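You operate a simulated robot arm through the tools that you are given. There is no shell and no other tool.

You run a simulated two-armed robot. Do the job below in one go: nothing can be reset, and whatever is moved stays where it is left.

## Task
Test the trip switch at level 0, reset it, then set level 4.
Fine: press its Test button once; circuits 22 and 25 light again; breakers, plugs and test buttons stay.
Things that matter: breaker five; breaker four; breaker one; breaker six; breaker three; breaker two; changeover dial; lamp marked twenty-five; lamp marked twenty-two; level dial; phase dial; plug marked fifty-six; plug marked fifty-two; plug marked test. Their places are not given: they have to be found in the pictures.

The check looks at the end state, three seconds after you hand in, the way a careful person would. Anything else that was tipped, shoved, dropped, spilled or broken makes it a failure.

## Robot
Two 7-joint arms with fingered hands on one trunk that stands fixed in place. Base frame: the origin is at the foot of the trunk, x ahead of it, y to its left, z up. Readings come in mm, degrees, newtons and seconds.
The left shoulder is at [22, 215, 1273], the right one opposite. With the tool pointing down near the work surface each hand reaches from about 100 to 660 mm from the base axis, measured 20 degrees to its own side. Payload 3.6 kg a hand.
The TCP of each hand is the grasp point between the finger pads, 22 mm short of the fingertips. In the tool frame z runs along the fingers and y along their closing line. The gripper opens to 132 mm; its body begins 60 mm behind the TCP. The gripper is a hand of 4 fingers: y runs from the thumb to the fingers, the wrist lies at [0, 0, -203] in the tool frame, and closing takes about 1.5 s.
Orientation is that of the tool frame in the base frame, as a unit quaternion [x, y, z, w]. With the fingers straight down and closing along the base's y, the tool's x points along the base's -x, its y along +y and its z along -z.

## Interface
- The arms move only by the tool move_arm. It takes "left_increments", "right_increments" or both (then of equal length, played together; a hand with none holds still); each is text: rows parted by semicolons, each of 6 numbers parted by spaces: the shift along the tool's x, y, z in mm, then the turn, a rotation vector about the tool's x, y, z in degrees. In form: x y z rx ry rz; .... A call has 1 to 20 rows; each row is the pose to reach, as a shift and turn from the pose commanded when the call began, along the tool's axes at that moment. "left_fingers" and "right_fingers" are, for a hand that has rows, the gripper command, from -1 (fully open) to 1 (shut), values between in proportion, set as the call begins (left out, the last holds). Rows are played at 5 a second. More than 50 mm and 8.6 degrees between two rows, or a gripper value outside its range, and nothing of the call is played. Where a pose cannot be reached the arm comes as near as it can. A force on the tool above 40 N (or 10 N above the force at the start of the call, whichever is more), or a blocked arm, ends the call early, and 0.2 s more pass. Each finger travels about 108 mm/s and halts on what it meets, pressing with about 31 N; the grip force reading is that of the motor and also rises with nothing between the fingers. The clock runs only during rows and for 0.2 s after the last one: add rows that repeat a pose to give the fingers time. The reply holds the time, the measured pose of the TCP, the force on the tool along the base axes, the opening and the grip force, in the units named above and with some noise, with the torque about the TCP (base axes, N m) and any sound that the robot's microphone picked up.
- Cameras (640 x 400 px; columns grow to the right, rows downward): "scene" is now at [155.5, -39.6, 1231.7]; the picture's right is [-0.45, -0.89, 0.00], its down [0.07, -0.04, -1.00] and it looks along [0.89, -0.45, 0.08] (base axes); focal length 214 px, centre (320, 200). "left" rides on the left gripper at [-53, -53, -84] in its tool frame; the picture's right is [0.71, -0.71, 0.00], its down [0.53, 0.53, -0.67] and it looks along [0.47, 0.47, 0.74] (tool axes); focal length 247 px, centre (320, 200). "right" rides on the right gripper at [53, -53, -84] in its tool frame; the picture's right is [0.71, 0.71, 0.00], its down [-0.53, 0.53, -0.67] and it looks along [-0.47, 0.47, 0.74] (tool axes); focal length 247 px, centre (320, 200).
- capture(camera): a new picture of that camera. No time passes.
- raise_lower(by): moves the trunk up (or, below 0, down) by that many mm; the arms and the scene camera ride with it, the base frame stays. It gives what a move gives, with no picture.
- move_fingers(finger1, finger2, finger3, thumb_bend, hand): sets how far each is bent, from 0 (flat) to 1 (curled in); at 0.3 the hand is open as for a grip, at 0.7 the pads meet at the TCP. One left out holds its place. A second passes; each finger stops where it meets its share of the squeeze, and holds until it gets a number again. A gripper value or a shape takes the hand back. It gives what a move gives, with no picture; readings hold the bend of each and the force on the fingers (four entries, about 0 where the hand has none), thumb and palm.
- set_grasp(shape, hand): the hand has 4 fingers and takes this shape, open, in about a second: jaw (thumb against the fingers, like two jaws); tri (thumb and two fingers); tip (a fingertip pinch); poke (one finger out to press); point (the index stretched); flat (the hand flat); cup (the hand cupped); fist (a fist). The gripper value then closes the fingers along that shape, each until it touches; the sizes above hold for jaw. It gives what a move gives, with no picture.
- aim_head(pan, tilt): turns the head with the scene camera to pan (to the left, within 60 degrees either way) and tilt (down, from -29 to 69), counted from straight ahead of the robot (the tilt from the chest, where the trunk bows). It gives what a move gives.
- point_at(camera, pixels): for up to 12 pixels [column, row] of the newest picture of that camera ("zoom" is the newest enlarged one), the place [x, y, z] in the base frame of the surface seen there, good to about 3 mm. No time passes.
- enlarge(camera, box): a new picture of the part [left, top, right, bottom] of that camera's present view, enlarged. No time passes.
- finish_job(): hands the job in; it is judged then, once.

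Leave the grippers open and the arms clear of the work at the hand-in unless told otherwise.

The tools are called after "Request:" as name(argument=value, ...) on one line, values as JSON. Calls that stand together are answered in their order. move_arm: Moves the arms, as the interface text tells. Its arguments: {"type":"object","properties":{"left_increments":{"type":"string"},"left_fingers":{"type":"number"},"right_increments":{"type":"string"},"right_fingers":{"type":"number"}},"required":[]} The other tools are called the same way: raise_lower (by) moves the trunk up or down; set_grasp (shape, hand) gives the hand a shape; move_fingers (finger1, finger2, finger3, thumb_bend, hand) moves the fingers one by one; aim_head (pan, tilt) turns the head that bears the scene camera; capture (camera) takes a picture; point_at (camera, pixels) gives the place of the surface under pixels of a picture; enlarge (camera, box) takes an enlarged picture of a part of a camera's view; finish_job () hands the job in.

At the start:

```text
t: 0.0
left_eef_pos: [418.8, -16.2, 1294.8]
left_orientation: [0.0, 1.0, 0.0, 0.001]
left_force: [0.3, -0.3, 0.5]
left_moment: [-0.04, -0.03, -0.01]
left_finger_gap: 132.1
left_gripper_force: 0.1
left_shape: jaw
left_bend: [0.3, 0.3, 0.3, 0.3]
left_finger forces: [0.0, 0.0, 0.0, 0.1, 0.0, 0.0]
right_eef_pos: [277.2, -313.7, 1362.9]
right_orientation: [0.0, 1.0, 0.0, 0.001]
right_force: [-0.3, 0.2, -0.1]
right_moment: [-0.01, -0.02, 0.02]
right_finger_gap: 131.7
right_gripper_force: 0.1
right_shape: jaw
right_bend: [0.3, 0.3, 0.3, 0.3]
right_finger forces: [0.0, 0.0, 0.1, 0.1, 0.0, 0.0]
trunk travel left (down, up): [-550.0, 126.0]
head pan, tilt (commanded): [-26.7, -4.8]
```

scene: 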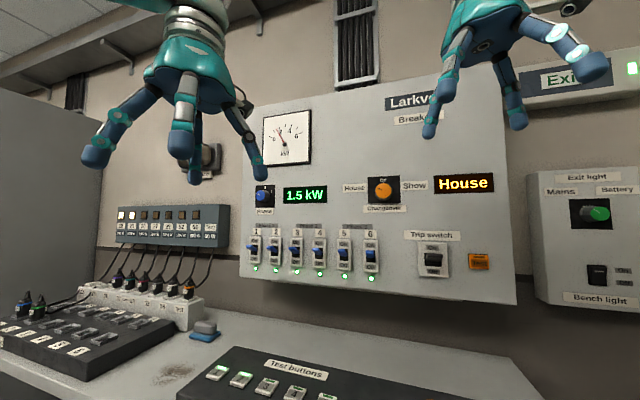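
right: 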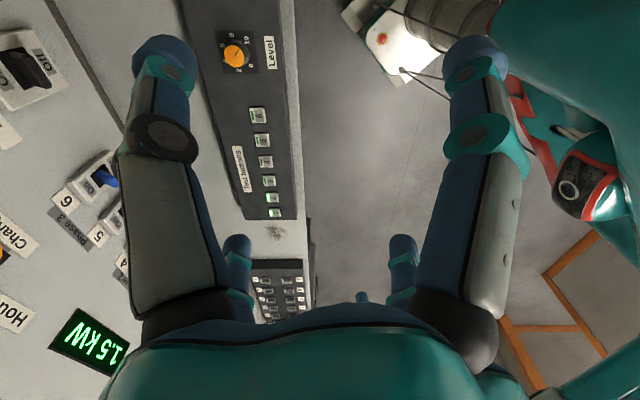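
left: 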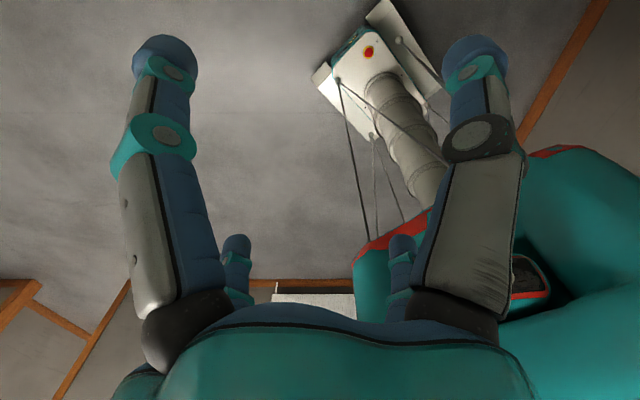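

I see a wall board with breakers 1–6, a trip switch with an orange button beside it, a desk box of test buttons and a level dial further right. First I enlarge parts of the scene picture to read the labels around the trip switch (about 435,260) and the lamp box on the left (about 170,220).

Request:
enlarge(camera="scene", box=[380, 210, 540, 310])

Request:
enlarge(camera="scene", box=[80, 190, 240, 290])

Request:
enlarge(camera="scene", box=[230, 170, 410, 282])

```text
4.00 times, centred on (460, 260) of scene
```

zoom: 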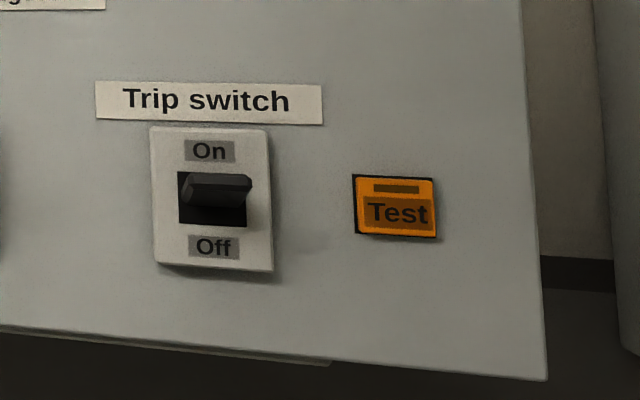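

```text
4.00 times, centred on (160, 240) of scene
```

zoom: 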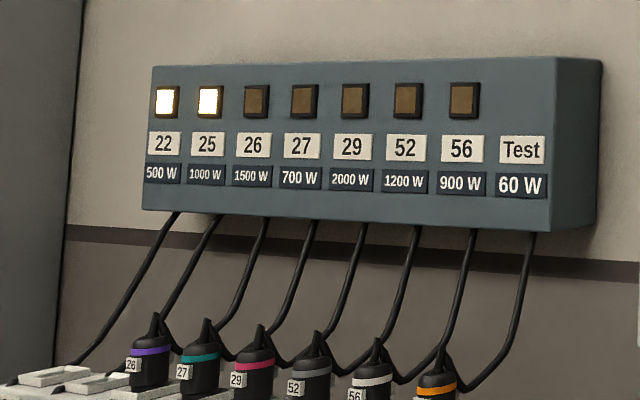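

```text
3.56 times, centred on (320, 226) of scene
```

zoom: 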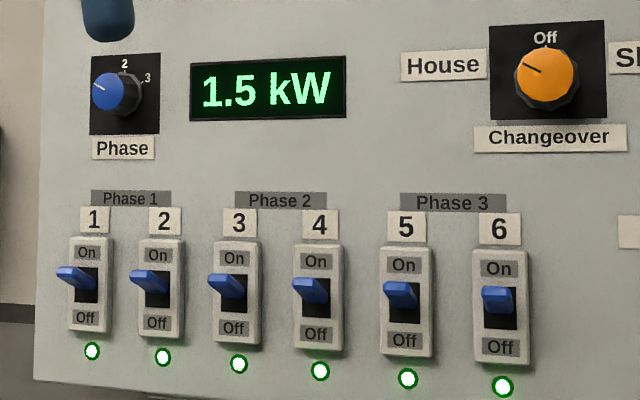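

The trip switch stands at On, with its orange Test button to its right, and lamps 22 and 25 are lit. The level dial is on the desk box, out of this view, so I turn the head down and to the right to find it.

Request:
aim_head(pan=-30, tilt=35)

Request:
capture(camera="scene")

Request:
enlarge(camera="right", box=[180, 0, 310, 80])

```text
t: 1.1
left_eef_pos: [418.5, -16.7, 1296.4]
left_orientation: [0.0, 1.0, 0.0, 0.0]
left_force: [0.1, 0.8, 0.6]
left_moment: [0.05, 0.02, 0.0]
left_finger_gap: 132.1
left_gripper_force: 0.0
left_shape: jaw
left_bend: [0.3, 0.3, 0.3, 0.3]
left_finger forces: [0.0, 0.0, 0.0, 0.0, 0.0, 0.0]
right_eef_pos: [277.2, -313.7, 1364.3]
right_orientation: [0.001, 1.0, 0.0, 0.0]
right_force: [0.5, 0.2, 0.2]
right_moment: [-0.01, 0.0, -0.01]
right_finger_gap: 132.0
right_gripper_force: 0.0
right_shape: jaw
right_bend: [0.3, 0.3, 0.3, 0.3]
right_finger forces: [0.0, 0.1, 0.0, 0.0, 0.0, 0.0]
trunk travel left (down, up): [-550.0, 126.0]
head pan, tilt (commanded): [-30.0, 35.0]
```

```text
taken
```

scene: 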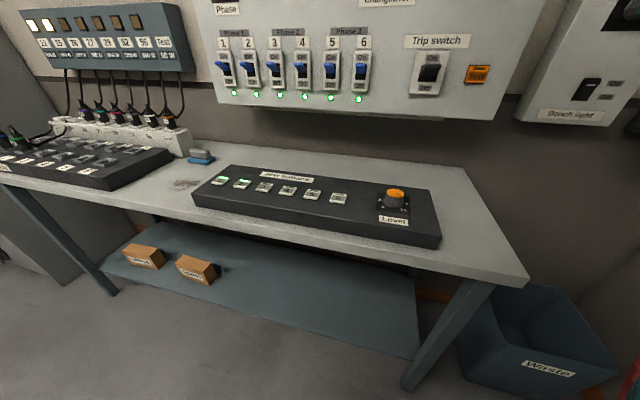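

```text
4.92 times, centred on (245, 40) of right
```

zoom: 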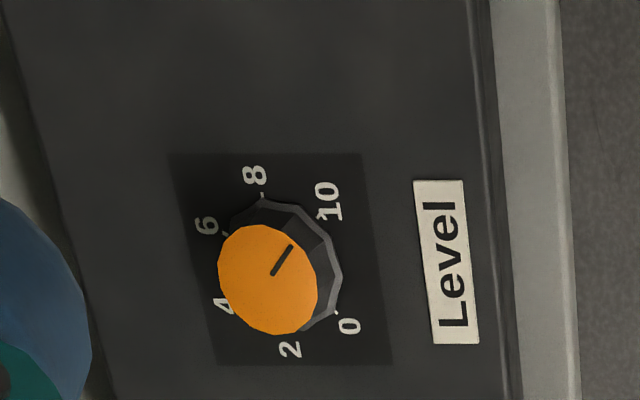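

The level dial is at about (397,200) on the right end of the desk box. From the hand camera its mark seems to be at the "10" side. I enlarge from the head to read it and get places.

Request:
enlarge(camera="scene", box=[355, 170, 435, 220])

Request:
point_at(camera="scene", pixels=[[396, 193], [396, 188], [385, 210], [378, 206], [411, 208], [374, 190], [440, 245], [433, 196], [228, 170], [430, 73], [431, 66], [478, 75]])

```text
8.00 times, centred on (395, 195) of scene
```

zoom: 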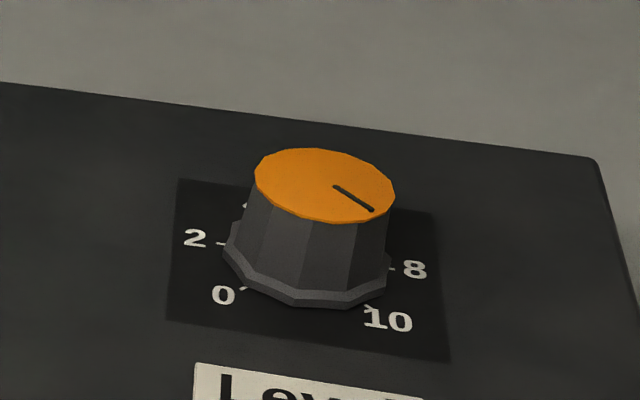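

```text
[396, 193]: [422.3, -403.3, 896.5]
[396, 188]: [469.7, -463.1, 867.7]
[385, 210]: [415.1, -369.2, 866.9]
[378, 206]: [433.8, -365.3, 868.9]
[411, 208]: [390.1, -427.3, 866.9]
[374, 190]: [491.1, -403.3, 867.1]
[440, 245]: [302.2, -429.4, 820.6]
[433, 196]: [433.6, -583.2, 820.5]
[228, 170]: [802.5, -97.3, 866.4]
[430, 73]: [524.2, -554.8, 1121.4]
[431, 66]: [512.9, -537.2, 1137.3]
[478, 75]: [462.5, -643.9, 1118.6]
```

The dial mark lies between 8 and 10 in this picture. I measure the marks, the knob top and its rim in this zoom picture.

Request:
point_at(camera="zoom", pixels=[[336, 187], [370, 209], [258, 165], [392, 200], [315, 150], [322, 221], [222, 243], [242, 289], [392, 268], [367, 307], [222, 295], [390, 320]])

Request:
enlarge(camera="scene", box=[390, 20, 510, 95])

```text
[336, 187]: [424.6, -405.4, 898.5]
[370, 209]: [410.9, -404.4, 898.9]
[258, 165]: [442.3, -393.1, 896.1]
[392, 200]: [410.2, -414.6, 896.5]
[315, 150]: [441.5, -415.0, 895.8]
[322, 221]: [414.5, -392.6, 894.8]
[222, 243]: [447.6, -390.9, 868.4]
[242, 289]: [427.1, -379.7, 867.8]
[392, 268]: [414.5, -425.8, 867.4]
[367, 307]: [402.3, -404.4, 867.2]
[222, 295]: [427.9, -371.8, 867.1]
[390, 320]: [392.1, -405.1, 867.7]
```

```text
5.33 times, centred on (450, 58) of scene
```

zoom: 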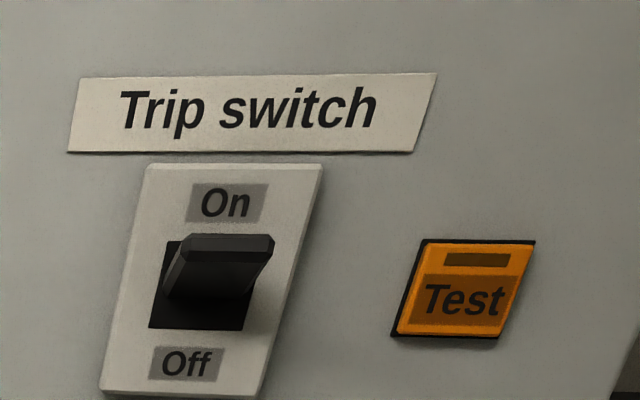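

The dial marks give: knob centre about (427,-404), top at z≈897, 0 at bearing +90°, 10 at about 181°, 27° per unit, increasing clockwise from above; the mark now points at about 10. Next I aim the head at the trip switch to measure the board plane, lever and Test button.

Request:
aim_head(pan=-48, tilt=10)

Request:
capture(camera="scene")

```text
t: 1.9
left_eef_pos: [418.4, -16.7, 1297.3]
left_orientation: [0.0, 1.0, 0.0, 0.0]
left_force: [-0.4, -1.2, -0.8]
left_moment: [0.01, -0.02, -0.03]
left_finger_gap: 131.9
left_gripper_force: 0.1
left_shape: jaw
left_bend: [0.3, 0.3, 0.3, 0.3]
left_finger forces: [0.0, 0.1, 0.0, 0.0, 0.0, 0.0]
right_eef_pos: [278.0, -313.4, 1364.1]
right_orientation: [0.001, 1.0, 0.001, 0.0]
right_force: [-0.4, -0.8, 0.3]
right_moment: [0.0, 0.01, 0.02]
right_finger_gap: 131.8
right_gripper_force: 0.1
right_shape: jaw
right_bend: [0.3, 0.3, 0.3, 0.3]
right_finger forces: [0.0, 0.1, 0.0, 0.0, 0.0, 0.0]
trunk travel left (down, up): [-550.0, 126.0]
head pan, tilt (commanded): [-48.0, 10.0]
```

```text
taken
```

scene: 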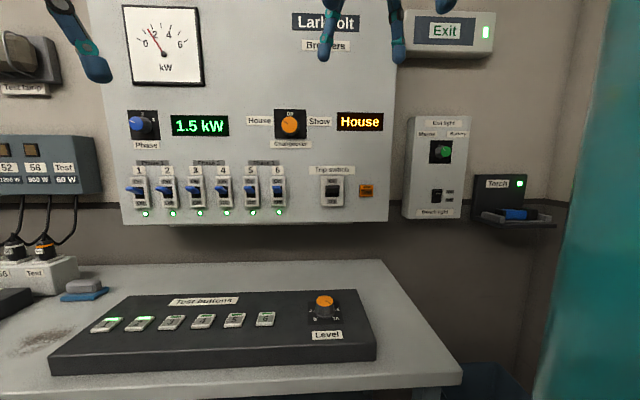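

This view is nearly square on to the board. I enlarge the trip switch and Test button at (335–370,190), and sample board points.

Request:
point_at(camera="scene", pixels=[[150, 100], [380, 90], [380, 215], [130, 215], [300, 215], [345, 150], [430, 170], [456, 195], [400, 240], [60, 350], [370, 350], [330, 306]])

Request:
enlarge(camera="scene", box=[300, 160, 396, 220])

```text
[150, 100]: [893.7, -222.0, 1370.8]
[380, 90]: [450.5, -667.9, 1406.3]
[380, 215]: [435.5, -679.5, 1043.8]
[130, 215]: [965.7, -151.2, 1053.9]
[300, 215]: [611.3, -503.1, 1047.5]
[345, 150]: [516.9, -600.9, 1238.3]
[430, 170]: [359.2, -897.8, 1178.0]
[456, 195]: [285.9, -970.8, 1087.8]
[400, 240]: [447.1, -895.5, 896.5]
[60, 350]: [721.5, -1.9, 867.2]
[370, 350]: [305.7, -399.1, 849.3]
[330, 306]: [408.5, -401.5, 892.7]
```

```text
6.67 times, centred on (348, 190) of scene
```

zoom: 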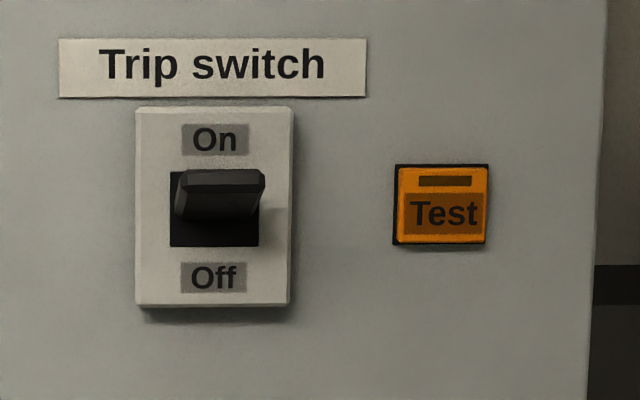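

The board is vertical with plane x−y≈1116, so it faces (−0.707,0.707). Now I measure the lever, its plate and the Test button in the zoom.

Request:
point_at(camera="zoom", pixels=[[220, 175], [220, 185], [220, 205], [185, 190], [258, 190], [215, 235], [150, 200], [280, 200], [442, 215], [402, 170], [486, 240], [540, 200]])

Request:
capture(camera="right")

```text
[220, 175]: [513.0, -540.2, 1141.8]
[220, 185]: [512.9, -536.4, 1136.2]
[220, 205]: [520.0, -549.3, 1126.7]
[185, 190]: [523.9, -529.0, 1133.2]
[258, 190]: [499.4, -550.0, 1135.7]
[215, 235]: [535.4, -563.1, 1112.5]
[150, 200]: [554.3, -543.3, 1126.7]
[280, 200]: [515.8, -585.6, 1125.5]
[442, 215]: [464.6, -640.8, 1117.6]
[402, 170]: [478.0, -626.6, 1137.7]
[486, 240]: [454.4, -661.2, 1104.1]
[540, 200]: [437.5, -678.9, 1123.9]
```

```text
taken
```

right: 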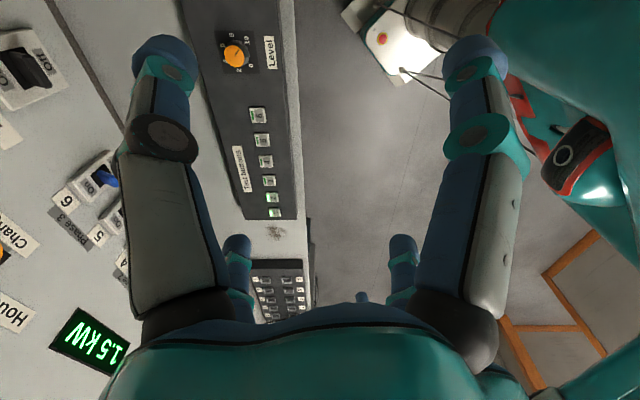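

Measured: lever tip at about (513,-538,1137), standing ~47 mm off the board; Test button centre about (465,-642,1119), standing ~8 mm proud; knob at (427,-404), top z≈897. I start with the level dial: bring the right hand above the knob, half closed (about 70 mm), staying about 110 mm above it.

Request:
move_arm(right_increments="-17 -10 40 0 0 0; -34 -20 80 0 0 0; -51 -30 120 0 0 0; -68 -40 160 0 0 0; -85 -50 200 0 0 0; -102 -60 240 0 0 0; -119 -70 280 0 0 0; -136 -80 320 0 0 0; -149 -90 354 0 0 0; -149 -90 354 0 0 0; -149 -90 354 0 0 0", right_fingers=-0.05)

Request:
capture(camera="right")

Request:
capture(camera="scene")

```text
t: 4.3
left_eef_pos: [419.4, -17.1, 1295.7]
left_orientation: [-0.001, 1.0, 0.0, -0.001]
left_force: [-0.4, -0.4, 1.1]
left_moment: [-0.02, -0.03, -0.02]
left_finger_gap: 131.8
left_gripper_force: 0.0
left_shape: jaw
left_bend: [0.3, 0.3, 0.3, 0.3]
left_finger forces: [0.0, 0.0, 0.1, 0.0, 0.1, 0.0]
right_eef_pos: [415.6, -406.3, 1021.3]
right_orientation: [0.001, 1.0, 0.001, 0.001]
right_force: [-0.6, -1.0, 0.0]
right_moment: [0.01, 0.0, 0.01]
right_finger_gap: 69.9
right_gripper_force: 0.0
right_shape: jaw
right_bend: [0.35, 0.35, 0.35, 0.7]
right_finger forces: [0.0, 0.1, 0.1, 0.0, 0.0, 0.1]
right hand out of reach, approached as far as the arm can: row 9, 10, 11
trunk travel left (down, up): [-550.0, 126.0]
head pan, tilt (commanded): [-48.0, 10.0]
```

```text
taken
```

right: 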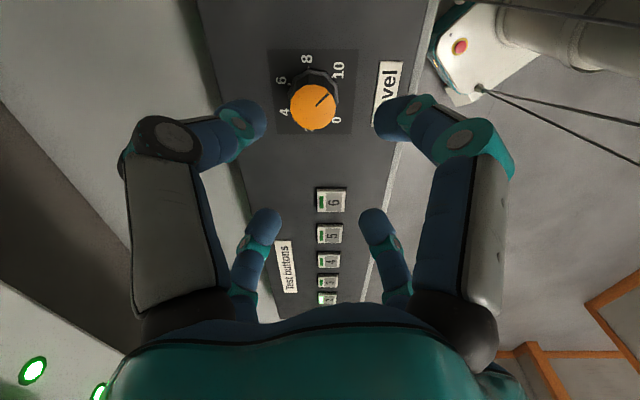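

```text
taken
```

scene: 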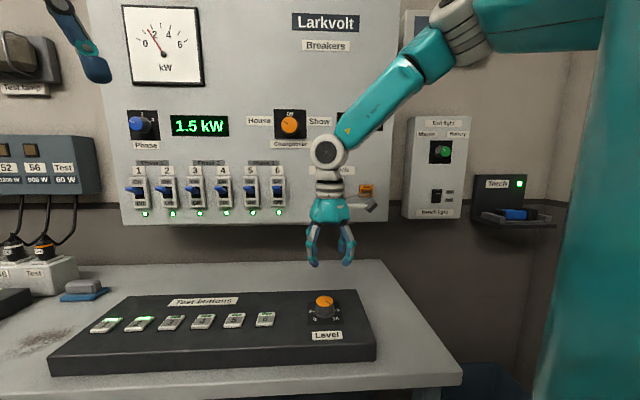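

The claw has four fingers set crosswise, good for gripping a round knob. The arm ran out of reach at this height (stopped at 415.6,-406.3,1021), so I raise the hand 120 mm first and then lower the trunk by 150 mm.

Request:
move_arm(right_increments="0 0 -40 0 0 0; 0 0 -80 0 0 0; 0 0 -120 0 0 0")

Request:
raise_lower(by=-150)

Request:
capture(camera="scene")

Request:
capture(camera="right")

```text
t: 5.2
left_eef_pos: [417.3, -15.9, 1296.3]
left_orientation: [0.0, 1.0, 0.0, 0.0]
left_force: [-0.5, -0.4, -0.5]
left_moment: [0.02, -0.01, 0.02]
left_finger_gap: 132.1
left_gripper_force: 0.0
left_shape: jaw
left_bend: [0.3, 0.3, 0.3, 0.3]
left_finger forces: [0.0, 0.0, 0.0, 0.0, 0.0, 0.0]
right_eef_pos: [413.8, -407.4, 1140.4]
right_orientation: [0.0, 1.0, -0.001, 0.0]
right_force: [-0.2, -0.5, -0.5]
right_moment: [0.0, -0.01, -0.01]
right_finger_gap: 70.0
right_gripper_force: 0.2
right_shape: jaw
right_bend: [0.35, 0.35, 0.35, 0.7]
right_finger forces: [0.1, 0.0, 0.1, 0.0, 0.0, 0.0]
trunk travel left (down, up): [-550.0, 126.0]
head pan, tilt (commanded): [-48.0, 10.0]
```

```text
t: 6.9
left_eef_pos: [418.3, -17.1, 1146.1]
left_orientation: [0.0, 1.0, -0.001, -0.001]
left_force: [0.8, 0.2, 0.4]
left_moment: [0.02, 0.01, -0.02]
left_finger_gap: 132.1
left_gripper_force: 0.1
left_shape: jaw
left_bend: [0.3, 0.3, 0.3, 0.3]
left_finger forces: [0.1, 0.0, 0.0, 0.1, 0.0, 0.1]
right_eef_pos: [414.2, -406.8, 989.3]
right_orientation: [0.001, 1.0, 0.001, 0.001]
right_force: [0.7, -0.2, -0.2]
right_moment: [-0.01, -0.01, 0.02]
right_finger_gap: 69.8
right_gripper_force: 0.0
right_shape: jaw
right_bend: [0.35, 0.35, 0.35, 0.7]
right_finger forces: [0.0, 0.1, 0.1, 0.0, 0.0, 0.0]
trunk travel left (down, up): [-400.0, 276.0]
head pan, tilt (commanded): [-48.0, 10.0]
```

```text
taken
```

scene: 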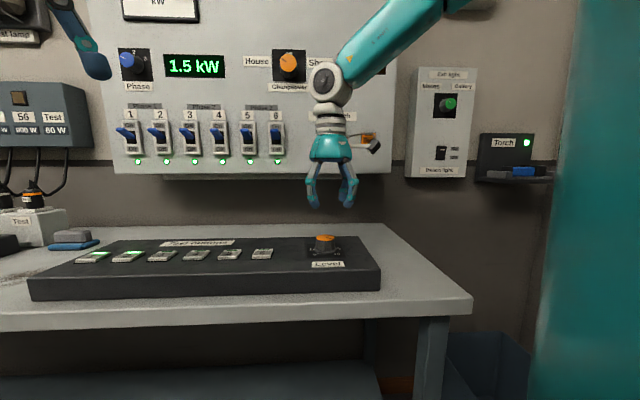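

```text
taken
```

right: 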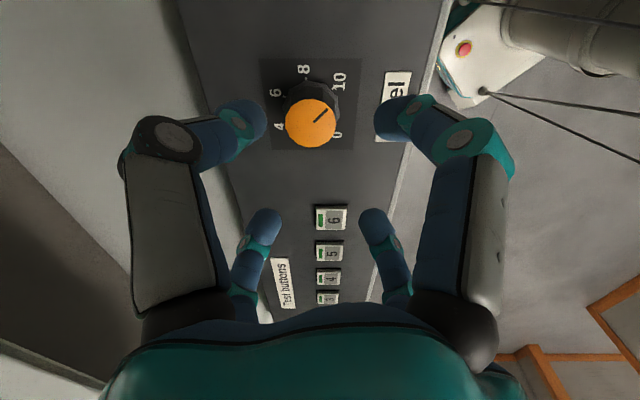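

Now there is reach to spare. I enlarge the right camera on the dial to re-measure the knob centre and button 6's place.

Request:
enlarge(camera="right", box=[230, 40, 422, 160])

Request:
point_at(camera="right", pixels=[[331, 217], [331, 206], [318, 218], [345, 218], [313, 120], [290, 115], [337, 125], [313, 143], [313, 100], [190, 60], [430, 60], [330, 240]])

```text
3.33 times, centred on (326, 100) of right
```

zoom: 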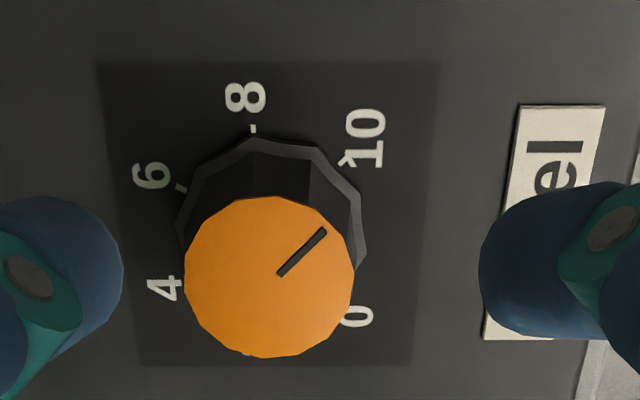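

```text
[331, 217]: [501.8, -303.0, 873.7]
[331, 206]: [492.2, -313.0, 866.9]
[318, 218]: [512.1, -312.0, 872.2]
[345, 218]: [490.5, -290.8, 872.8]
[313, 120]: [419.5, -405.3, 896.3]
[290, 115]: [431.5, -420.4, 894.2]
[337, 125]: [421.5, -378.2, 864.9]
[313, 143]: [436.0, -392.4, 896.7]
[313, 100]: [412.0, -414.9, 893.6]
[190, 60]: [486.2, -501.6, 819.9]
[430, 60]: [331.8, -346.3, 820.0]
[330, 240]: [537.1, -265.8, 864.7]
```

I measure the knob's rim points and its mark in this closer zoom.

Request:
point_at(camera="zoom", pixels=[[190, 280], [350, 260], [265, 201], [265, 353], [207, 225], [325, 335], [205, 330], [330, 222], [278, 274], [325, 231], [344, 160], [252, 128]])

```text
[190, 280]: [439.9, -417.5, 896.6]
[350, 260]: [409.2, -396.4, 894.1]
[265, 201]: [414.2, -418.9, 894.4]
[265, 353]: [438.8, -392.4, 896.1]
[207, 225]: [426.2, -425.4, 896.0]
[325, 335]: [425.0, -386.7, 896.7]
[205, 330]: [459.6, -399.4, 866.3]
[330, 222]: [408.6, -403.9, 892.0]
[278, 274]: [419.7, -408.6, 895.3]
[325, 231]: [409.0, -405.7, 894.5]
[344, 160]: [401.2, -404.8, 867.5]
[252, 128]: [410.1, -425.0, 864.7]
```

Knob centre is (426,-405), the mark points at 10 exactly. Button 6 is 126 mm away from it. I now centre the hand over the knob at this height and test how far the wrist can turn clockwise (seen from above) as a start for the first stroke.

Request:
move_arm(right_increments="-12 2 0 0 0 0; -12 2 0 0 0 8; -12 2 0 0 0 16; -12 2 0 0 0 24; -12 2 0 0 0 32; -12 2 0 0 0 40; -12 2 0 0 0 48; -12 2 0 0 0 56; -12 2 0 0 0 64; -12 2 0 0 0 72; -12 2 0 0 0 80; -12 2 0 0 0 88; -12 2 0 0 0 88")

```text
t: 9.7
left_eef_pos: [418.9, -15.4, 1145.4]
left_orientation: [0.001, 1.0, 0.001, -0.002]
left_force: [-0.1, -0.1, 0.2]
left_moment: [-0.01, 0.0, 0.0]
left_finger_gap: 131.8
left_gripper_force: 0.1
left_shape: jaw
left_bend: [0.3, 0.3, 0.3, 0.3]
left_finger forces: [0.1, 0.0, 0.0, 0.0, 0.1, 0.0]
right_eef_pos: [415.7, -501.9, 992.2]
right_orientation: [0.694, 0.72, 0.004, -0.002]
right_force: [0.1, -0.3, -0.1]
right_moment: [0.01, -0.01, 0.01]
right_finger_gap: 69.8
right_gripper_force: 0.0
right_shape: jaw
right_bend: [0.35, 0.35, 0.35, 0.7]
right_finger forces: [0.0, 0.1, 0.1, 0.0, 0.0, 0.0]
right hand out of reach, approached as far as the arm can: row 10, 11, 12, 13
trunk travel left (down, up): [-400.0, 276.0]
head pan, tilt (commanded): [-48.0, 10.0]
```

At 72° and more clockwise the arm drifted off (now at 415.7,-501.9). So about 60° is the clockwise limit. I bring the hand back over the knob at 60° clockwise.

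Request:
move_arm(right_increments="24 3.5 0 0 0 -8; 48 7 0 0 0 -16; 72 10 0 0 0 -24; 96.5 13.7 0 0 0 -28; 96.5 13.7 0 0 0 -28; 96.5 13.7 0 0 0 -28")

```text
t: 11.1
left_eef_pos: [419.1, -17.3, 1145.0]
left_orientation: [0.0, 1.0, 0.001, 0.0]
left_force: [0.1, 0.4, -0.4]
left_moment: [0.03, 0.02, 0.05]
left_finger_gap: 131.7
left_gripper_force: 0.1
left_shape: jaw
left_bend: [0.3, 0.3, 0.3, 0.3]
left_finger forces: [0.0, 0.0, 0.0, 0.1, 0.1, 0.1]
right_eef_pos: [426.5, -403.9, 990.8]
right_orientation: [0.501, 0.866, 0.001, 0.0]
right_force: [0.2, -0.3, 0.0]
right_moment: [-0.01, -0.01, -0.03]
right_finger_gap: 69.9
right_gripper_force: 0.2
right_shape: jaw
right_bend: [0.35, 0.35, 0.35, 0.7]
right_finger forces: [0.0, 0.0, 0.1, 0.0, 0.1, 0.0]
trunk travel left (down, up): [-400.0, 276.0]
head pan, tilt (commanded): [-48.0, 10.0]
```

The hand is back over the knob at 60° clockwise without trouble. Still at height, I test the sweep the other way (counter-clockwise) to learn the far limit.

Request:
move_arm(right_increments="0 0 0 0 0 -8; 0 0 0 0 0 -16; 0 0 0 0 0 -24; 0 0 0 0 0 -32; 0 0 0 0 0 -40; 0 0 0 0 0 -48; 0 0 0 0 0 -56; 0 0 0 0 0 -64; 0 0 0 0 0 -72; 0 0 0 0 0 -80; 0 0 0 0 0 -88; 0 0 0 0 0 -96; 0 0 0 0 0 -104; 0 0 0 0 0 -112; 0 0 0 0 0 -120; 0 0 0 0 0 -128; 0 0 0 0 0 -136; 0 0 0 0 0 -144; 0 0 0 0 0 -144")

```text
t: 15.1
left_eef_pos: [419.8, -16.5, 1145.9]
left_orientation: [0.0, 1.0, 0.0, -0.001]
left_force: [0.3, 0.4, 0.1]
left_moment: [0.04, 0.01, -0.03]
left_finger_gap: 132.0
left_gripper_force: 0.1
left_shape: jaw
left_bend: [0.3, 0.3, 0.3, 0.3]
left_finger forces: [0.1, 0.0, 0.1, 0.0, 0.0, 0.0]
right_eef_pos: [426.6, -401.7, 991.7]
right_orientation: [-0.669, 0.743, -0.001, 0.001]
right_force: [0.5, -0.4, -0.4]
right_moment: [-0.03, -0.03, -0.02]
right_finger_gap: 69.7
right_gripper_force: 0.0
right_shape: jaw
right_bend: [0.35, 0.35, 0.35, 0.7]
right_finger forces: [0.0, 0.0, 0.0, 0.0, 0.1, 0.0]
trunk travel left (down, up): [-400.0, 276.0]
head pan, tilt (commanded): [-48.0, 10.0]
```

The sweep from +60° to −84° works, so two strokes of 135° will do. I turn back to +60° at height.

Request:
move_arm(right_increments="0 0 0 0 0 8; 0 0 0 0 0 16; 0 0 0 0 0 24; 0 0 0 0 0 32; 0 0 0 0 0 40; 0 0 0 0 0 48; 0 0 0 0 0 56; 0 0 0 0 0 64; 0 0 0 0 0 72; 0 0 0 0 0 80; 0 0 0 0 0 88; 0 0 0 0 0 96; 0 0 0 0 0 104; 0 0 0 0 0 112; 0 0 0 0 0 120; 0 0 0 0 0 128; 0 0 0 0 0 136; 0 0 0 0 0 144; 0 0 0 0 0 144")

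Request:
capture(camera="right")

```text
t: 19.1
left_eef_pos: [417.9, -16.2, 1145.6]
left_orientation: [0.001, 1.0, 0.001, 0.0]
left_force: [-0.4, 0.0, -1.1]
left_moment: [-0.02, -0.01, -0.01]
left_finger_gap: 132.0
left_gripper_force: 0.0
left_shape: jaw
left_bend: [0.3, 0.3, 0.3, 0.3]
left_finger forces: [0.1, 0.1, 0.0, 0.0, 0.0, 0.0]
right_eef_pos: [426.4, -403.2, 990.7]
right_orientation: [0.501, 0.865, 0.001, 0.001]
right_force: [0.4, -0.1, 0.1]
right_moment: [-0.03, -0.01, 0.0]
right_finger_gap: 69.8
right_gripper_force: 0.2
right_shape: jaw
right_bend: [0.35, 0.35, 0.35, 0.7]
right_finger forces: [0.0, 0.0, 0.0, 0.0, 0.0, 0.0]
trunk travel left (down, up): [-400.0, 276.0]
head pan, tilt (commanded): [-48.0, 10.0]
```

```text
taken
```

right: 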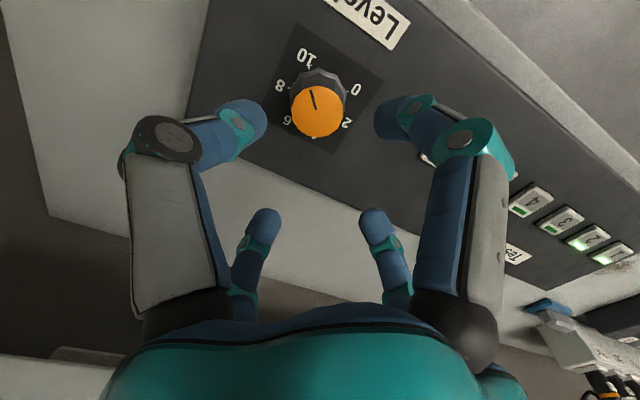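

The knob top shows at (317,112), where it should be for a centred hand. I descend 97 mm so that the finger tips end about 4–5 mm above the box top, fingers still at 70 mm.

Request:
move_arm(right_increments="0 0 30 0 0 0; 0 0 60 0 0 0; 0 0 80 0 0 0; 0 0 90 0 0 0; 0 0 97 0 0 0; 0 0 97 0 0 0")

Request:
capture(camera="right")

Request:
enlarge(camera="scene", box=[260, 180, 388, 260])

```text
t: 20.5
left_eef_pos: [417.9, -16.3, 1146.1]
left_orientation: [0.0, 1.0, -0.001, -0.002]
left_force: [0.3, 1.2, -0.2]
left_moment: [0.0, -0.01, -0.01]
left_finger_gap: 131.9
left_gripper_force: 0.0
left_shape: jaw
left_bend: [0.3, 0.3, 0.3, 0.3]
left_finger forces: [0.1, 0.1, 0.0, 0.0, 0.0, 0.2]
right_eef_pos: [427.5, -407.2, 895.4]
right_orientation: [0.499, 0.866, 0.003, -0.002]
right_force: [-0.6, -0.6, -0.6]
right_moment: [0.0, -0.02, 0.01]
right_finger_gap: 69.6
right_gripper_force: 0.0
right_shape: jaw
right_bend: [0.35, 0.35, 0.35, 0.7]
right_finger forces: [0.0, 0.0, 0.0, 0.1, 0.0, 0.0]
right hand out of reach, approached as far as the arm can: row 5, 6
trunk travel left (down, up): [-400.0, 276.0]
head pan, tilt (commanded): [-48.0, 10.0]
```

```text
taken
```

right: 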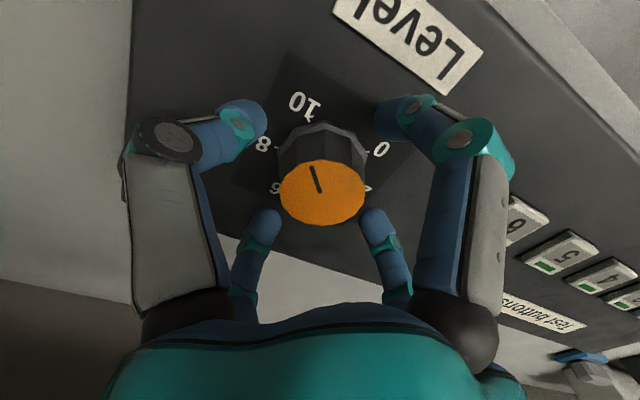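

```text
5.00 times, centred on (324, 220) of scene
```

zoom: 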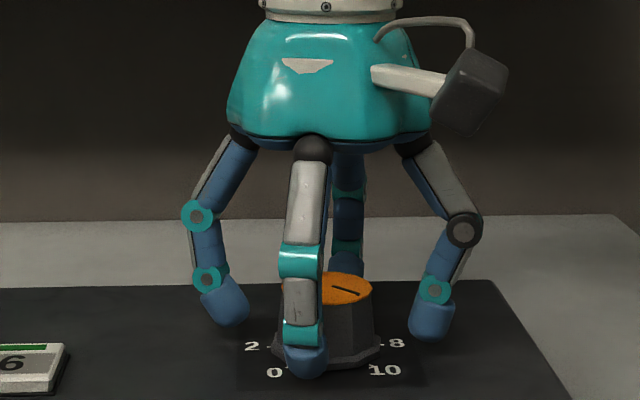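

The grip position looks right (fingers around the knob at front, back, left, right) but the arm is just at its reach limit. I lift the hand 150 mm and lower the trunk another 100 mm for comfort.

Request:
move_arm(right_increments="0 0 -40 0 0 0; 0 0 -80 0 0 0; 0 0 -120 0 0 0; 0 0 -150 0 0 0; 0 0 -150 0 0 0")

Request:
raise_lower(by=-100)

Request:
capture(camera="right")

```text
t: 21.7
left_eef_pos: [419.0, -16.2, 1145.5]
left_orientation: [0.0, 1.0, 0.0, -0.001]
left_force: [0.1, -0.3, -0.1]
left_moment: [0.0, 0.04, -0.01]
left_finger_gap: 131.8
left_gripper_force: 0.0
left_shape: jaw
left_bend: [0.3, 0.3, 0.3, 0.3]
left_finger forces: [0.0, 0.0, 0.1, 0.0, 0.1, 0.0]
right_eef_pos: [425.6, -404.2, 1044.7]
right_orientation: [0.501, 0.865, 0.002, 0.0]
right_force: [0.2, -0.2, -0.1]
right_moment: [0.06, 0.01, -0.02]
right_finger_gap: 69.4
right_gripper_force: 0.1
right_shape: jaw
right_bend: [0.35, 0.35, 0.35, 0.7]
right_finger forces: [0.0, 0.0, 0.0, 0.0, 0.0, 0.1]
trunk travel left (down, up): [-400.0, 276.0]
head pan, tilt (commanded): [-48.0, 10.0]
```

```text
t: 23.0
left_eef_pos: [418.7, -16.1, 1046.8]
left_orientation: [0.0, 1.0, 0.0, 0.0]
left_force: [-0.7, 0.0, -0.3]
left_moment: [-0.01, -0.02, -0.01]
left_finger_gap: 132.0
left_gripper_force: 0.0
left_shape: jaw
left_bend: [0.3, 0.3, 0.3, 0.3]
left_finger forces: [0.0, 0.0, 0.1, 0.0, 0.2, 0.0]
right_eef_pos: [426.4, -405.7, 945.8]
right_orientation: [0.5, 0.866, 0.001, 0.0]
right_force: [-0.7, -1.2, 0.6]
right_moment: [-0.03, -0.04, 0.0]
right_finger_gap: 69.9
right_gripper_force: 0.1
right_shape: jaw
right_bend: [0.35, 0.35, 0.35, 0.7]
right_finger forces: [0.0, 0.0, 0.1, 0.0, 0.0, 0.0]
trunk travel left (down, up): [-300.0, 376.0]
head pan, tilt (commanded): [-48.0, 10.0]
```

```text
taken
```

right: 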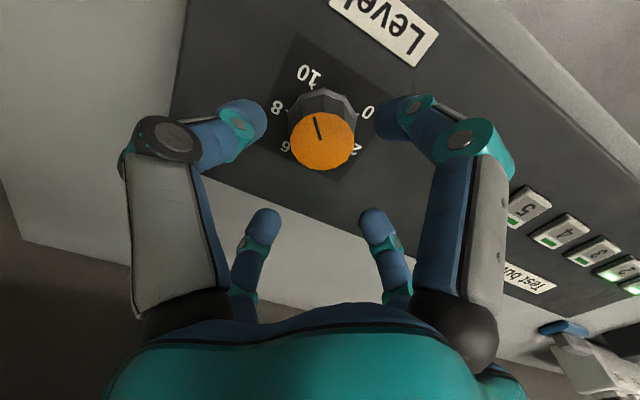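

Still centred at (426,-405), z 946. I descend 53 mm to z≈893 with the fingers at 70 mm.

Request:
move_arm(right_increments="0 0 20 0 0 0; 0 0 38 0 0 0; 0 0 48 0 0 0; 0 0 53 0 0 0; 0 0 53 0 0 0")

Request:
capture(camera="right")

```text
t: 24.2
left_eef_pos: [418.6, -17.2, 1046.1]
left_orientation: [0.001, 1.0, -0.001, -0.001]
left_force: [-0.2, 0.1, 0.3]
left_moment: [-0.01, 0.02, 0.01]
left_finger_gap: 132.0
left_gripper_force: 0.1
left_shape: jaw
left_bend: [0.3, 0.3, 0.3, 0.3]
left_finger forces: [0.0, 0.1, 0.0, 0.0, 0.1, 0.0]
right_eef_pos: [425.9, -407.7, 890.8]
right_orientation: [0.5, 0.866, 0.001, 0.001]
right_force: [0.4, -0.4, 0.6]
right_moment: [0.01, -0.02, -0.02]
right_finger_gap: 69.7
right_gripper_force: 0.0
right_shape: jaw
right_bend: [0.35, 0.35, 0.35, 0.7]
right_finger forces: [0.1, 0.1, 0.0, 0.0, 0.0, 0.0]
trunk travel left (down, up): [-300.0, 376.0]
head pan, tilt (commanded): [-48.0, 10.0]
```

```text
taken
```

right: 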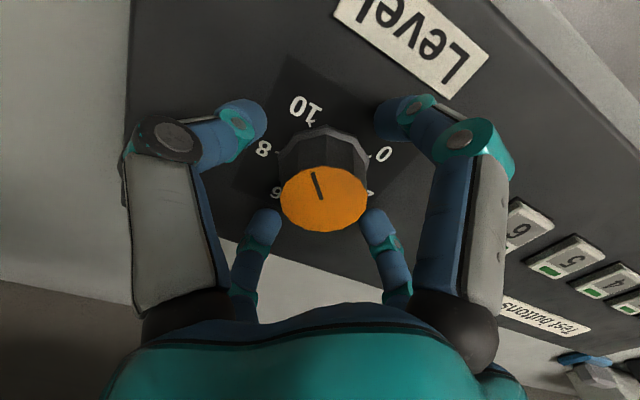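

The knob top shows at (323,198), centred between the four fingers. I close the grip and wait.

Request:
move_arm(right_increments="0 0 0 0 0 0; 0 0 0 0 0 0; 0 0 0 0 0 0; 0 0 0 0 0 0; 0 0 0 0 0 0; 0 0 0 0 0 0", right_fingers=1)

Request:
capture(camera="right")

Request:
enlarge(camera="scene", box=[260, 120, 388, 200])

```text
t: 25.6
left_eef_pos: [418.2, -18.5, 1045.5]
left_orientation: [0.0, 1.0, 0.001, -0.001]
left_force: [0.2, -0.9, -0.3]
left_moment: [0.01, -0.02, 0.02]
left_finger_gap: 132.0
left_gripper_force: 0.0
left_shape: jaw
left_bend: [0.3, 0.3, 0.3, 0.3]
left_finger forces: [0.1, 0.0, 0.0, 0.0, 0.0, 0.0]
right_eef_pos: [424.9, -407.2, 890.2]
right_orientation: [0.5, 0.866, -0.001, 0.0]
right_force: [-1.6, -6.8, -1.0]
right_moment: [-0.08, 0.04, 0.02]
right_finger_gap: 35.0
right_gripper_force: 30.9
right_shape: jaw
right_bend: [0.78, 0.79, 0.78, 0.7]
right_finger forces: [27.9, 27.8, 27.0, 0.1, 28.0, 0.0]
trunk travel left (down, up): [-300.0, 376.0]
head pan, tilt (commanded): [-48.0, 10.0]
```

```text
taken
```

right: 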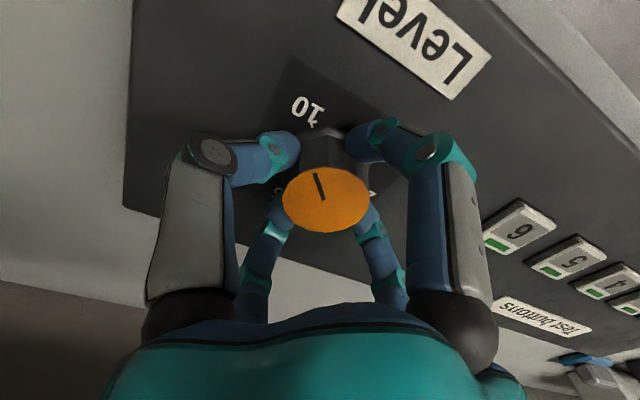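

```text
5.00 times, centred on (324, 160) of scene
```

zoom: 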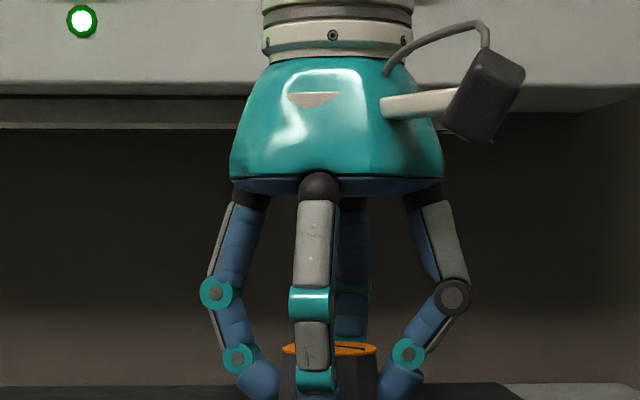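

Gripped evenly (about 28 N on each finger, gap 35 mm). I turn 24° counter-clockwise first to see that the knob follows.

Request:
move_arm(right_increments="0 0 0 0 0 -6; 0 0 0 0 0 -12; 0 0 0 0 0 -18; 0 0 0 0 0 -24; 0 0 0 0 0 -24")

Request:
capture(camera="right")

```text
t: 26.8
left_eef_pos: [419.1, -17.1, 1046.1]
left_orientation: [0.0, 1.0, 0.001, -0.001]
left_force: [0.2, 0.2, 0.3]
left_moment: [0.03, 0.02, 0.02]
left_finger_gap: 131.9
left_gripper_force: 0.0
left_shape: jaw
left_bend: [0.3, 0.3, 0.3, 0.3]
left_finger forces: [0.0, 0.0, 0.0, 0.0, 0.0, 0.1]
right_eef_pos: [426.8, -407.6, 891.0]
right_orientation: [0.31, 0.951, 0.001, 0.0]
right_force: [5.4, -10.5, -1.6]
right_moment: [-0.19, -0.01, 0.01]
right_finger_gap: 35.0
right_gripper_force: 31.0
right_shape: jaw
right_bend: [0.78, 0.79, 0.78, 0.7]
right_finger forces: [27.8, 28.6, 28.8, 0.1, 28.9, 0.0]
trunk travel left (down, up): [-300.0, 376.0]
head pan, tilt (commanded): [-48.0, 10.0]
```

```text
taken
```

right: 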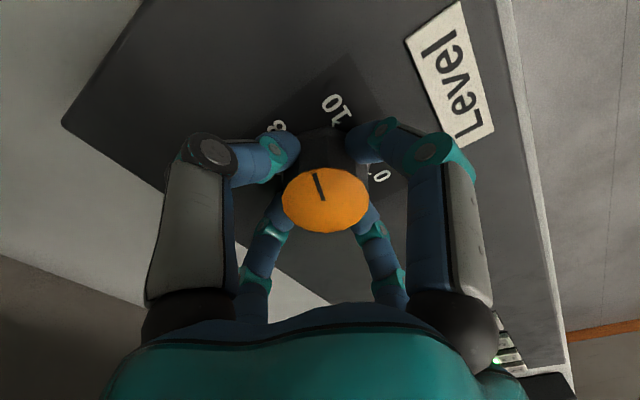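

The knob follows: the mark kept its place in the hand while the "10" moved away. I continue the stroke by another 111° counter-clockwise.

Request:
move_arm(right_increments="0 0 0 0 0 -8; 0 0 0 0 0 -16; 0 0 0 0 0 -24; 0 0 0 0 0 -32; 0 0 0 0 0 -40; 0 0 0 0 0 -48; 0 0 0 0 0 -56; 0 0 0 0 0 -64; 0 0 0 0 0 -72; 0 0 0 0 0 -80; 0 0 0 0 0 -88; 0 0 0 0 0 -96; 0 0 0 0 0 -104; 0 0 0 0 0 -111; 0 0 0 0 0 -111")

Request:
capture(camera="right")

```text
t: 30.0
left_eef_pos: [421.0, -15.7, 1045.0]
left_orientation: [0.0, 1.0, 0.0, -0.001]
left_force: [0.3, 0.2, 1.2]
left_moment: [0.01, 0.02, -0.01]
left_finger_gap: 131.8
left_gripper_force: 0.0
left_shape: jaw
left_bend: [0.3, 0.3, 0.3, 0.3]
left_finger forces: [0.0, 0.0, 0.0, 0.0, 0.1, 0.0]
right_eef_pos: [428.7, -404.0, 892.8]
right_orientation: [-0.609, 0.793, 0.001, 0.002]
right_force: [18.6, 11.3, -11.0]
right_moment: [0.15, -0.29, -0.03]
right_finger_gap: 34.6
right_gripper_force: 31.4
right_shape: jaw
right_bend: [0.78, 0.79, 0.78, 0.7]
right_finger forces: [28.0, 28.1, 30.3, 0.0, 31.5, 0.1]
trunk travel left (down, up): [-300.0, 376.0]
head pan, tilt (commanded): [-48.0, 10.0]
```

```text
taken
```

right: 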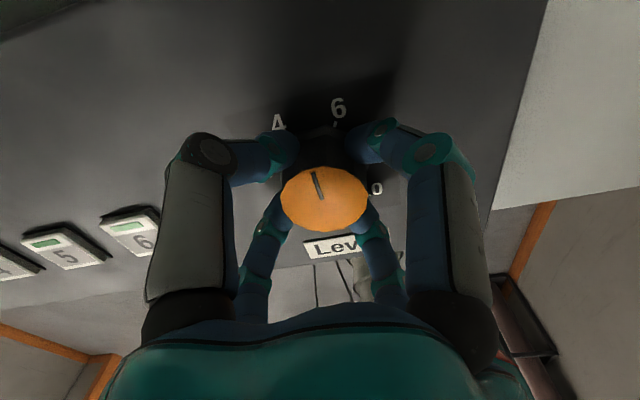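

The mark now points at 5 (between 4 and 6), as planned. I open the fingers to 70 mm around the knob and turn the hand back 135° clockwise in place for the second stroke.

Request:
move_arm(right_increments="0 0 0 0 0 0; 0 0 0 0 0 0; 0 0 0 0 0 0; 0 0 0 0 0 0", right_fingers=-0.05)

Request:
capture(camera="right")

```text
t: 31.0
left_eef_pos: [420.0, -17.8, 1046.4]
left_orientation: [0.0, 1.0, 0.0, -0.001]
left_force: [0.7, 0.2, -0.6]
left_moment: [-0.01, 0.01, 0.0]
left_finger_gap: 132.1
left_gripper_force: 0.0
left_shape: jaw
left_bend: [0.3, 0.3, 0.3, 0.3]
left_finger forces: [0.1, 0.1, 0.0, 0.0, 0.0, 0.1]
right_eef_pos: [424.3, -404.5, 893.0]
right_orientation: [-0.608, 0.794, 0.0, 0.0]
right_force: [0.7, 0.3, -0.1]
right_moment: [0.0, 0.01, 0.0]
right_finger_gap: 68.7
right_gripper_force: 0.2
right_shape: jaw
right_bend: [0.35, 0.35, 0.35, 0.7]
right_finger forces: [0.0, 0.1, 0.0, 0.0, 0.0, 0.0]
trunk travel left (down, up): [-300.0, 376.0]
head pan, tilt (commanded): [-48.0, 10.0]
```

```text
taken
```

right: 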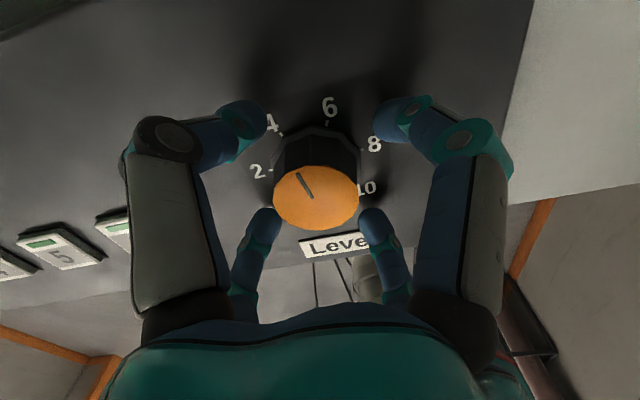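

The mark seems to have turned slightly as I let go. I enlarge to read it.

Request:
enlarge(camera="right", box=[230, 80, 422, 260])

Request:
point_at(camera="right", pixels=[[299, 174], [311, 197], [276, 199], [357, 195], [316, 167], [316, 227], [281, 133], [327, 123], [361, 149], [270, 170]])

```text
2.22 times, centred on (326, 170) of right
```

zoom: 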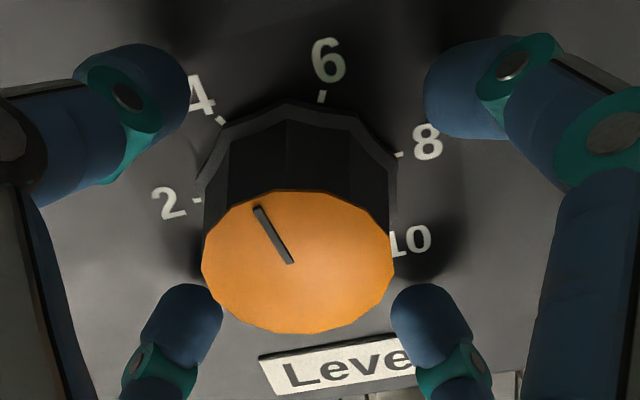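

```text
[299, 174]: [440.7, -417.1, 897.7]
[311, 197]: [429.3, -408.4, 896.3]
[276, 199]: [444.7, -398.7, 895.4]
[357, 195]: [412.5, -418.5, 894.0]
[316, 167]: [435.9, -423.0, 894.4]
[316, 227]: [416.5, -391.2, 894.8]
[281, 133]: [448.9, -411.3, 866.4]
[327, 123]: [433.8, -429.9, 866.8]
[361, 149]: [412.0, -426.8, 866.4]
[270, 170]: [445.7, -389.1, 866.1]
```

The mark now reads about 4.7 (bearing −37°), so about 127° remain to 0. I turn the open hand back 135° clockwise, with a 3 mm centring correction.

Request:
move_arm(right_increments="1.3 -2.9 0 0 0 8; 1.3 -2.9 0 0 0 16; 1.3 -2.9 0 0 0 24; 1.3 -2.9 0 0 0 32; 1.3 -2.9 0 0 0 40; 1.3 -2.9 0 0 0 48; 1.3 -2.9 0 0 0 56; 1.3 -2.9 0 0 0 64; 1.3 -2.9 0 0 0 72; 1.3 -2.9 0 0 0 80; 1.3 -2.9 0 0 0 88; 1.3 -2.9 0 0 0 96; 1.3 -2.9 0 0 0 104; 1.3 -2.9 0 0 0 112; 1.3 -2.9 0 0 0 120; 1.3 -2.9 0 0 0 128; 1.3 -2.9 0 0 0 135; 1.3 -2.9 0 0 0 135; 1.3 -2.9 0 0 0 135")

Request:
capture(camera="right")

```text
t: 35.0
left_eef_pos: [420.0, -15.7, 1046.7]
left_orientation: [0.001, 1.0, 0.0, 0.0]
left_force: [-0.5, -0.4, 0.2]
left_moment: [0.01, 0.02, -0.04]
left_finger_gap: 132.0
left_gripper_force: 0.0
left_shape: jaw
left_bend: [0.3, 0.3, 0.3, 0.3]
left_finger forces: [0.0, 0.0, 0.0, 0.1, 0.0, 0.0]
right_eef_pos: [428.3, -408.3, 893.1]
right_orientation: [0.501, 0.865, 0.001, 0.0]
right_force: [-0.3, 0.6, -0.6]
right_moment: [0.03, 0.0, -0.01]
right_finger_gap: 68.9
right_gripper_force: 0.0
right_shape: jaw
right_bend: [0.35, 0.35, 0.35, 0.7]
right_finger forces: [0.0, 0.0, 0.0, 0.0, 0.0, 0.1]
trunk travel left (down, up): [-300.0, 376.0]
head pan, tilt (commanded): [-48.0, 10.0]
```

```text
taken
```

right: 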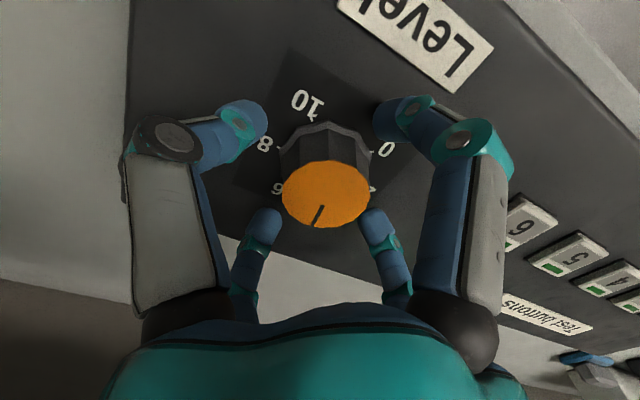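

The knob sits about 2 mm off the grip centre (326,194 instead of 326,198). I shift by 2 mm and close the grip.

Request:
move_arm(right_increments="1.5 -1.5 0 0 0 0; 1.5 -1.5 0 0 0 0; 1.5 -1.5 0 0 0 0")

Request:
move_arm(right_increments="0 0 0 0 0 0; 0 0 0 0 0 0; 0 0 0 0 0 0; 0 0 0 0 0 0; 0 0 0 0 0 0; 0 0 0 0 0 0", right_fingers=1)

Request:
capture(camera="right")

```text
t: 35.8
left_eef_pos: [418.4, -16.2, 1045.3]
left_orientation: [0.0, 1.0, 0.001, -0.001]
left_force: [-0.6, -0.6, 0.6]
left_moment: [-0.01, -0.01, -0.01]
left_finger_gap: 132.2
left_gripper_force: 0.0
left_shape: jaw
left_bend: [0.3, 0.3, 0.3, 0.3]
left_finger forces: [0.1, 0.1, 0.0, 0.0, 0.0, 0.1]
right_eef_pos: [427.1, -407.4, 891.8]
right_orientation: [0.501, 0.865, 0.001, 0.001]
right_force: [0.5, 0.1, 0.2]
right_moment: [0.01, -0.01, 0.0]
right_finger_gap: 69.1
right_gripper_force: 0.1
right_shape: jaw
right_bend: [0.35, 0.35, 0.35, 0.7]
right_finger forces: [0.1, 0.1, 0.0, 0.1, 0.0, 0.1]
trunk travel left (down, up): [-300.0, 376.0]
head pan, tilt (commanded): [-48.0, 10.0]
```

```text
t: 37.2
left_eef_pos: [418.8, -16.5, 1045.2]
left_orientation: [0.0, 1.0, -0.001, -0.002]
left_force: [-0.3, 0.4, 0.5]
left_moment: [-0.01, 0.03, 0.04]
left_finger_gap: 132.0
left_gripper_force: 0.1
left_shape: jaw
left_bend: [0.3, 0.3, 0.3, 0.3]
left_finger forces: [0.0, 0.0, 0.0, 0.0, 0.0, 0.0]
right_eef_pos: [427.2, -409.1, 892.0]
right_orientation: [0.502, 0.865, 0.002, 0.0]
right_force: [2.5, -4.6, 0.1]
right_moment: [-0.06, 0.01, 0.02]
right_finger_gap: 34.3
right_gripper_force: 30.9
right_shape: jaw
right_bend: [0.79, 0.79, 0.78, 0.7]
right_finger forces: [28.0, 27.8, 27.8, 0.1, 28.1, 0.1]
trunk travel left (down, up): [-300.0, 376.0]
head pan, tilt (commanded): [-48.0, 10.0]
```

```text
taken
```

right: 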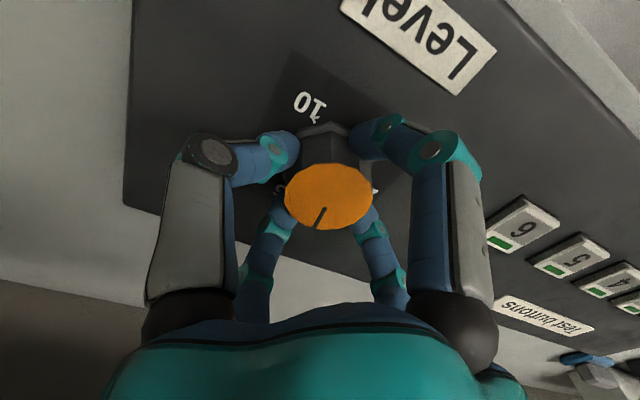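

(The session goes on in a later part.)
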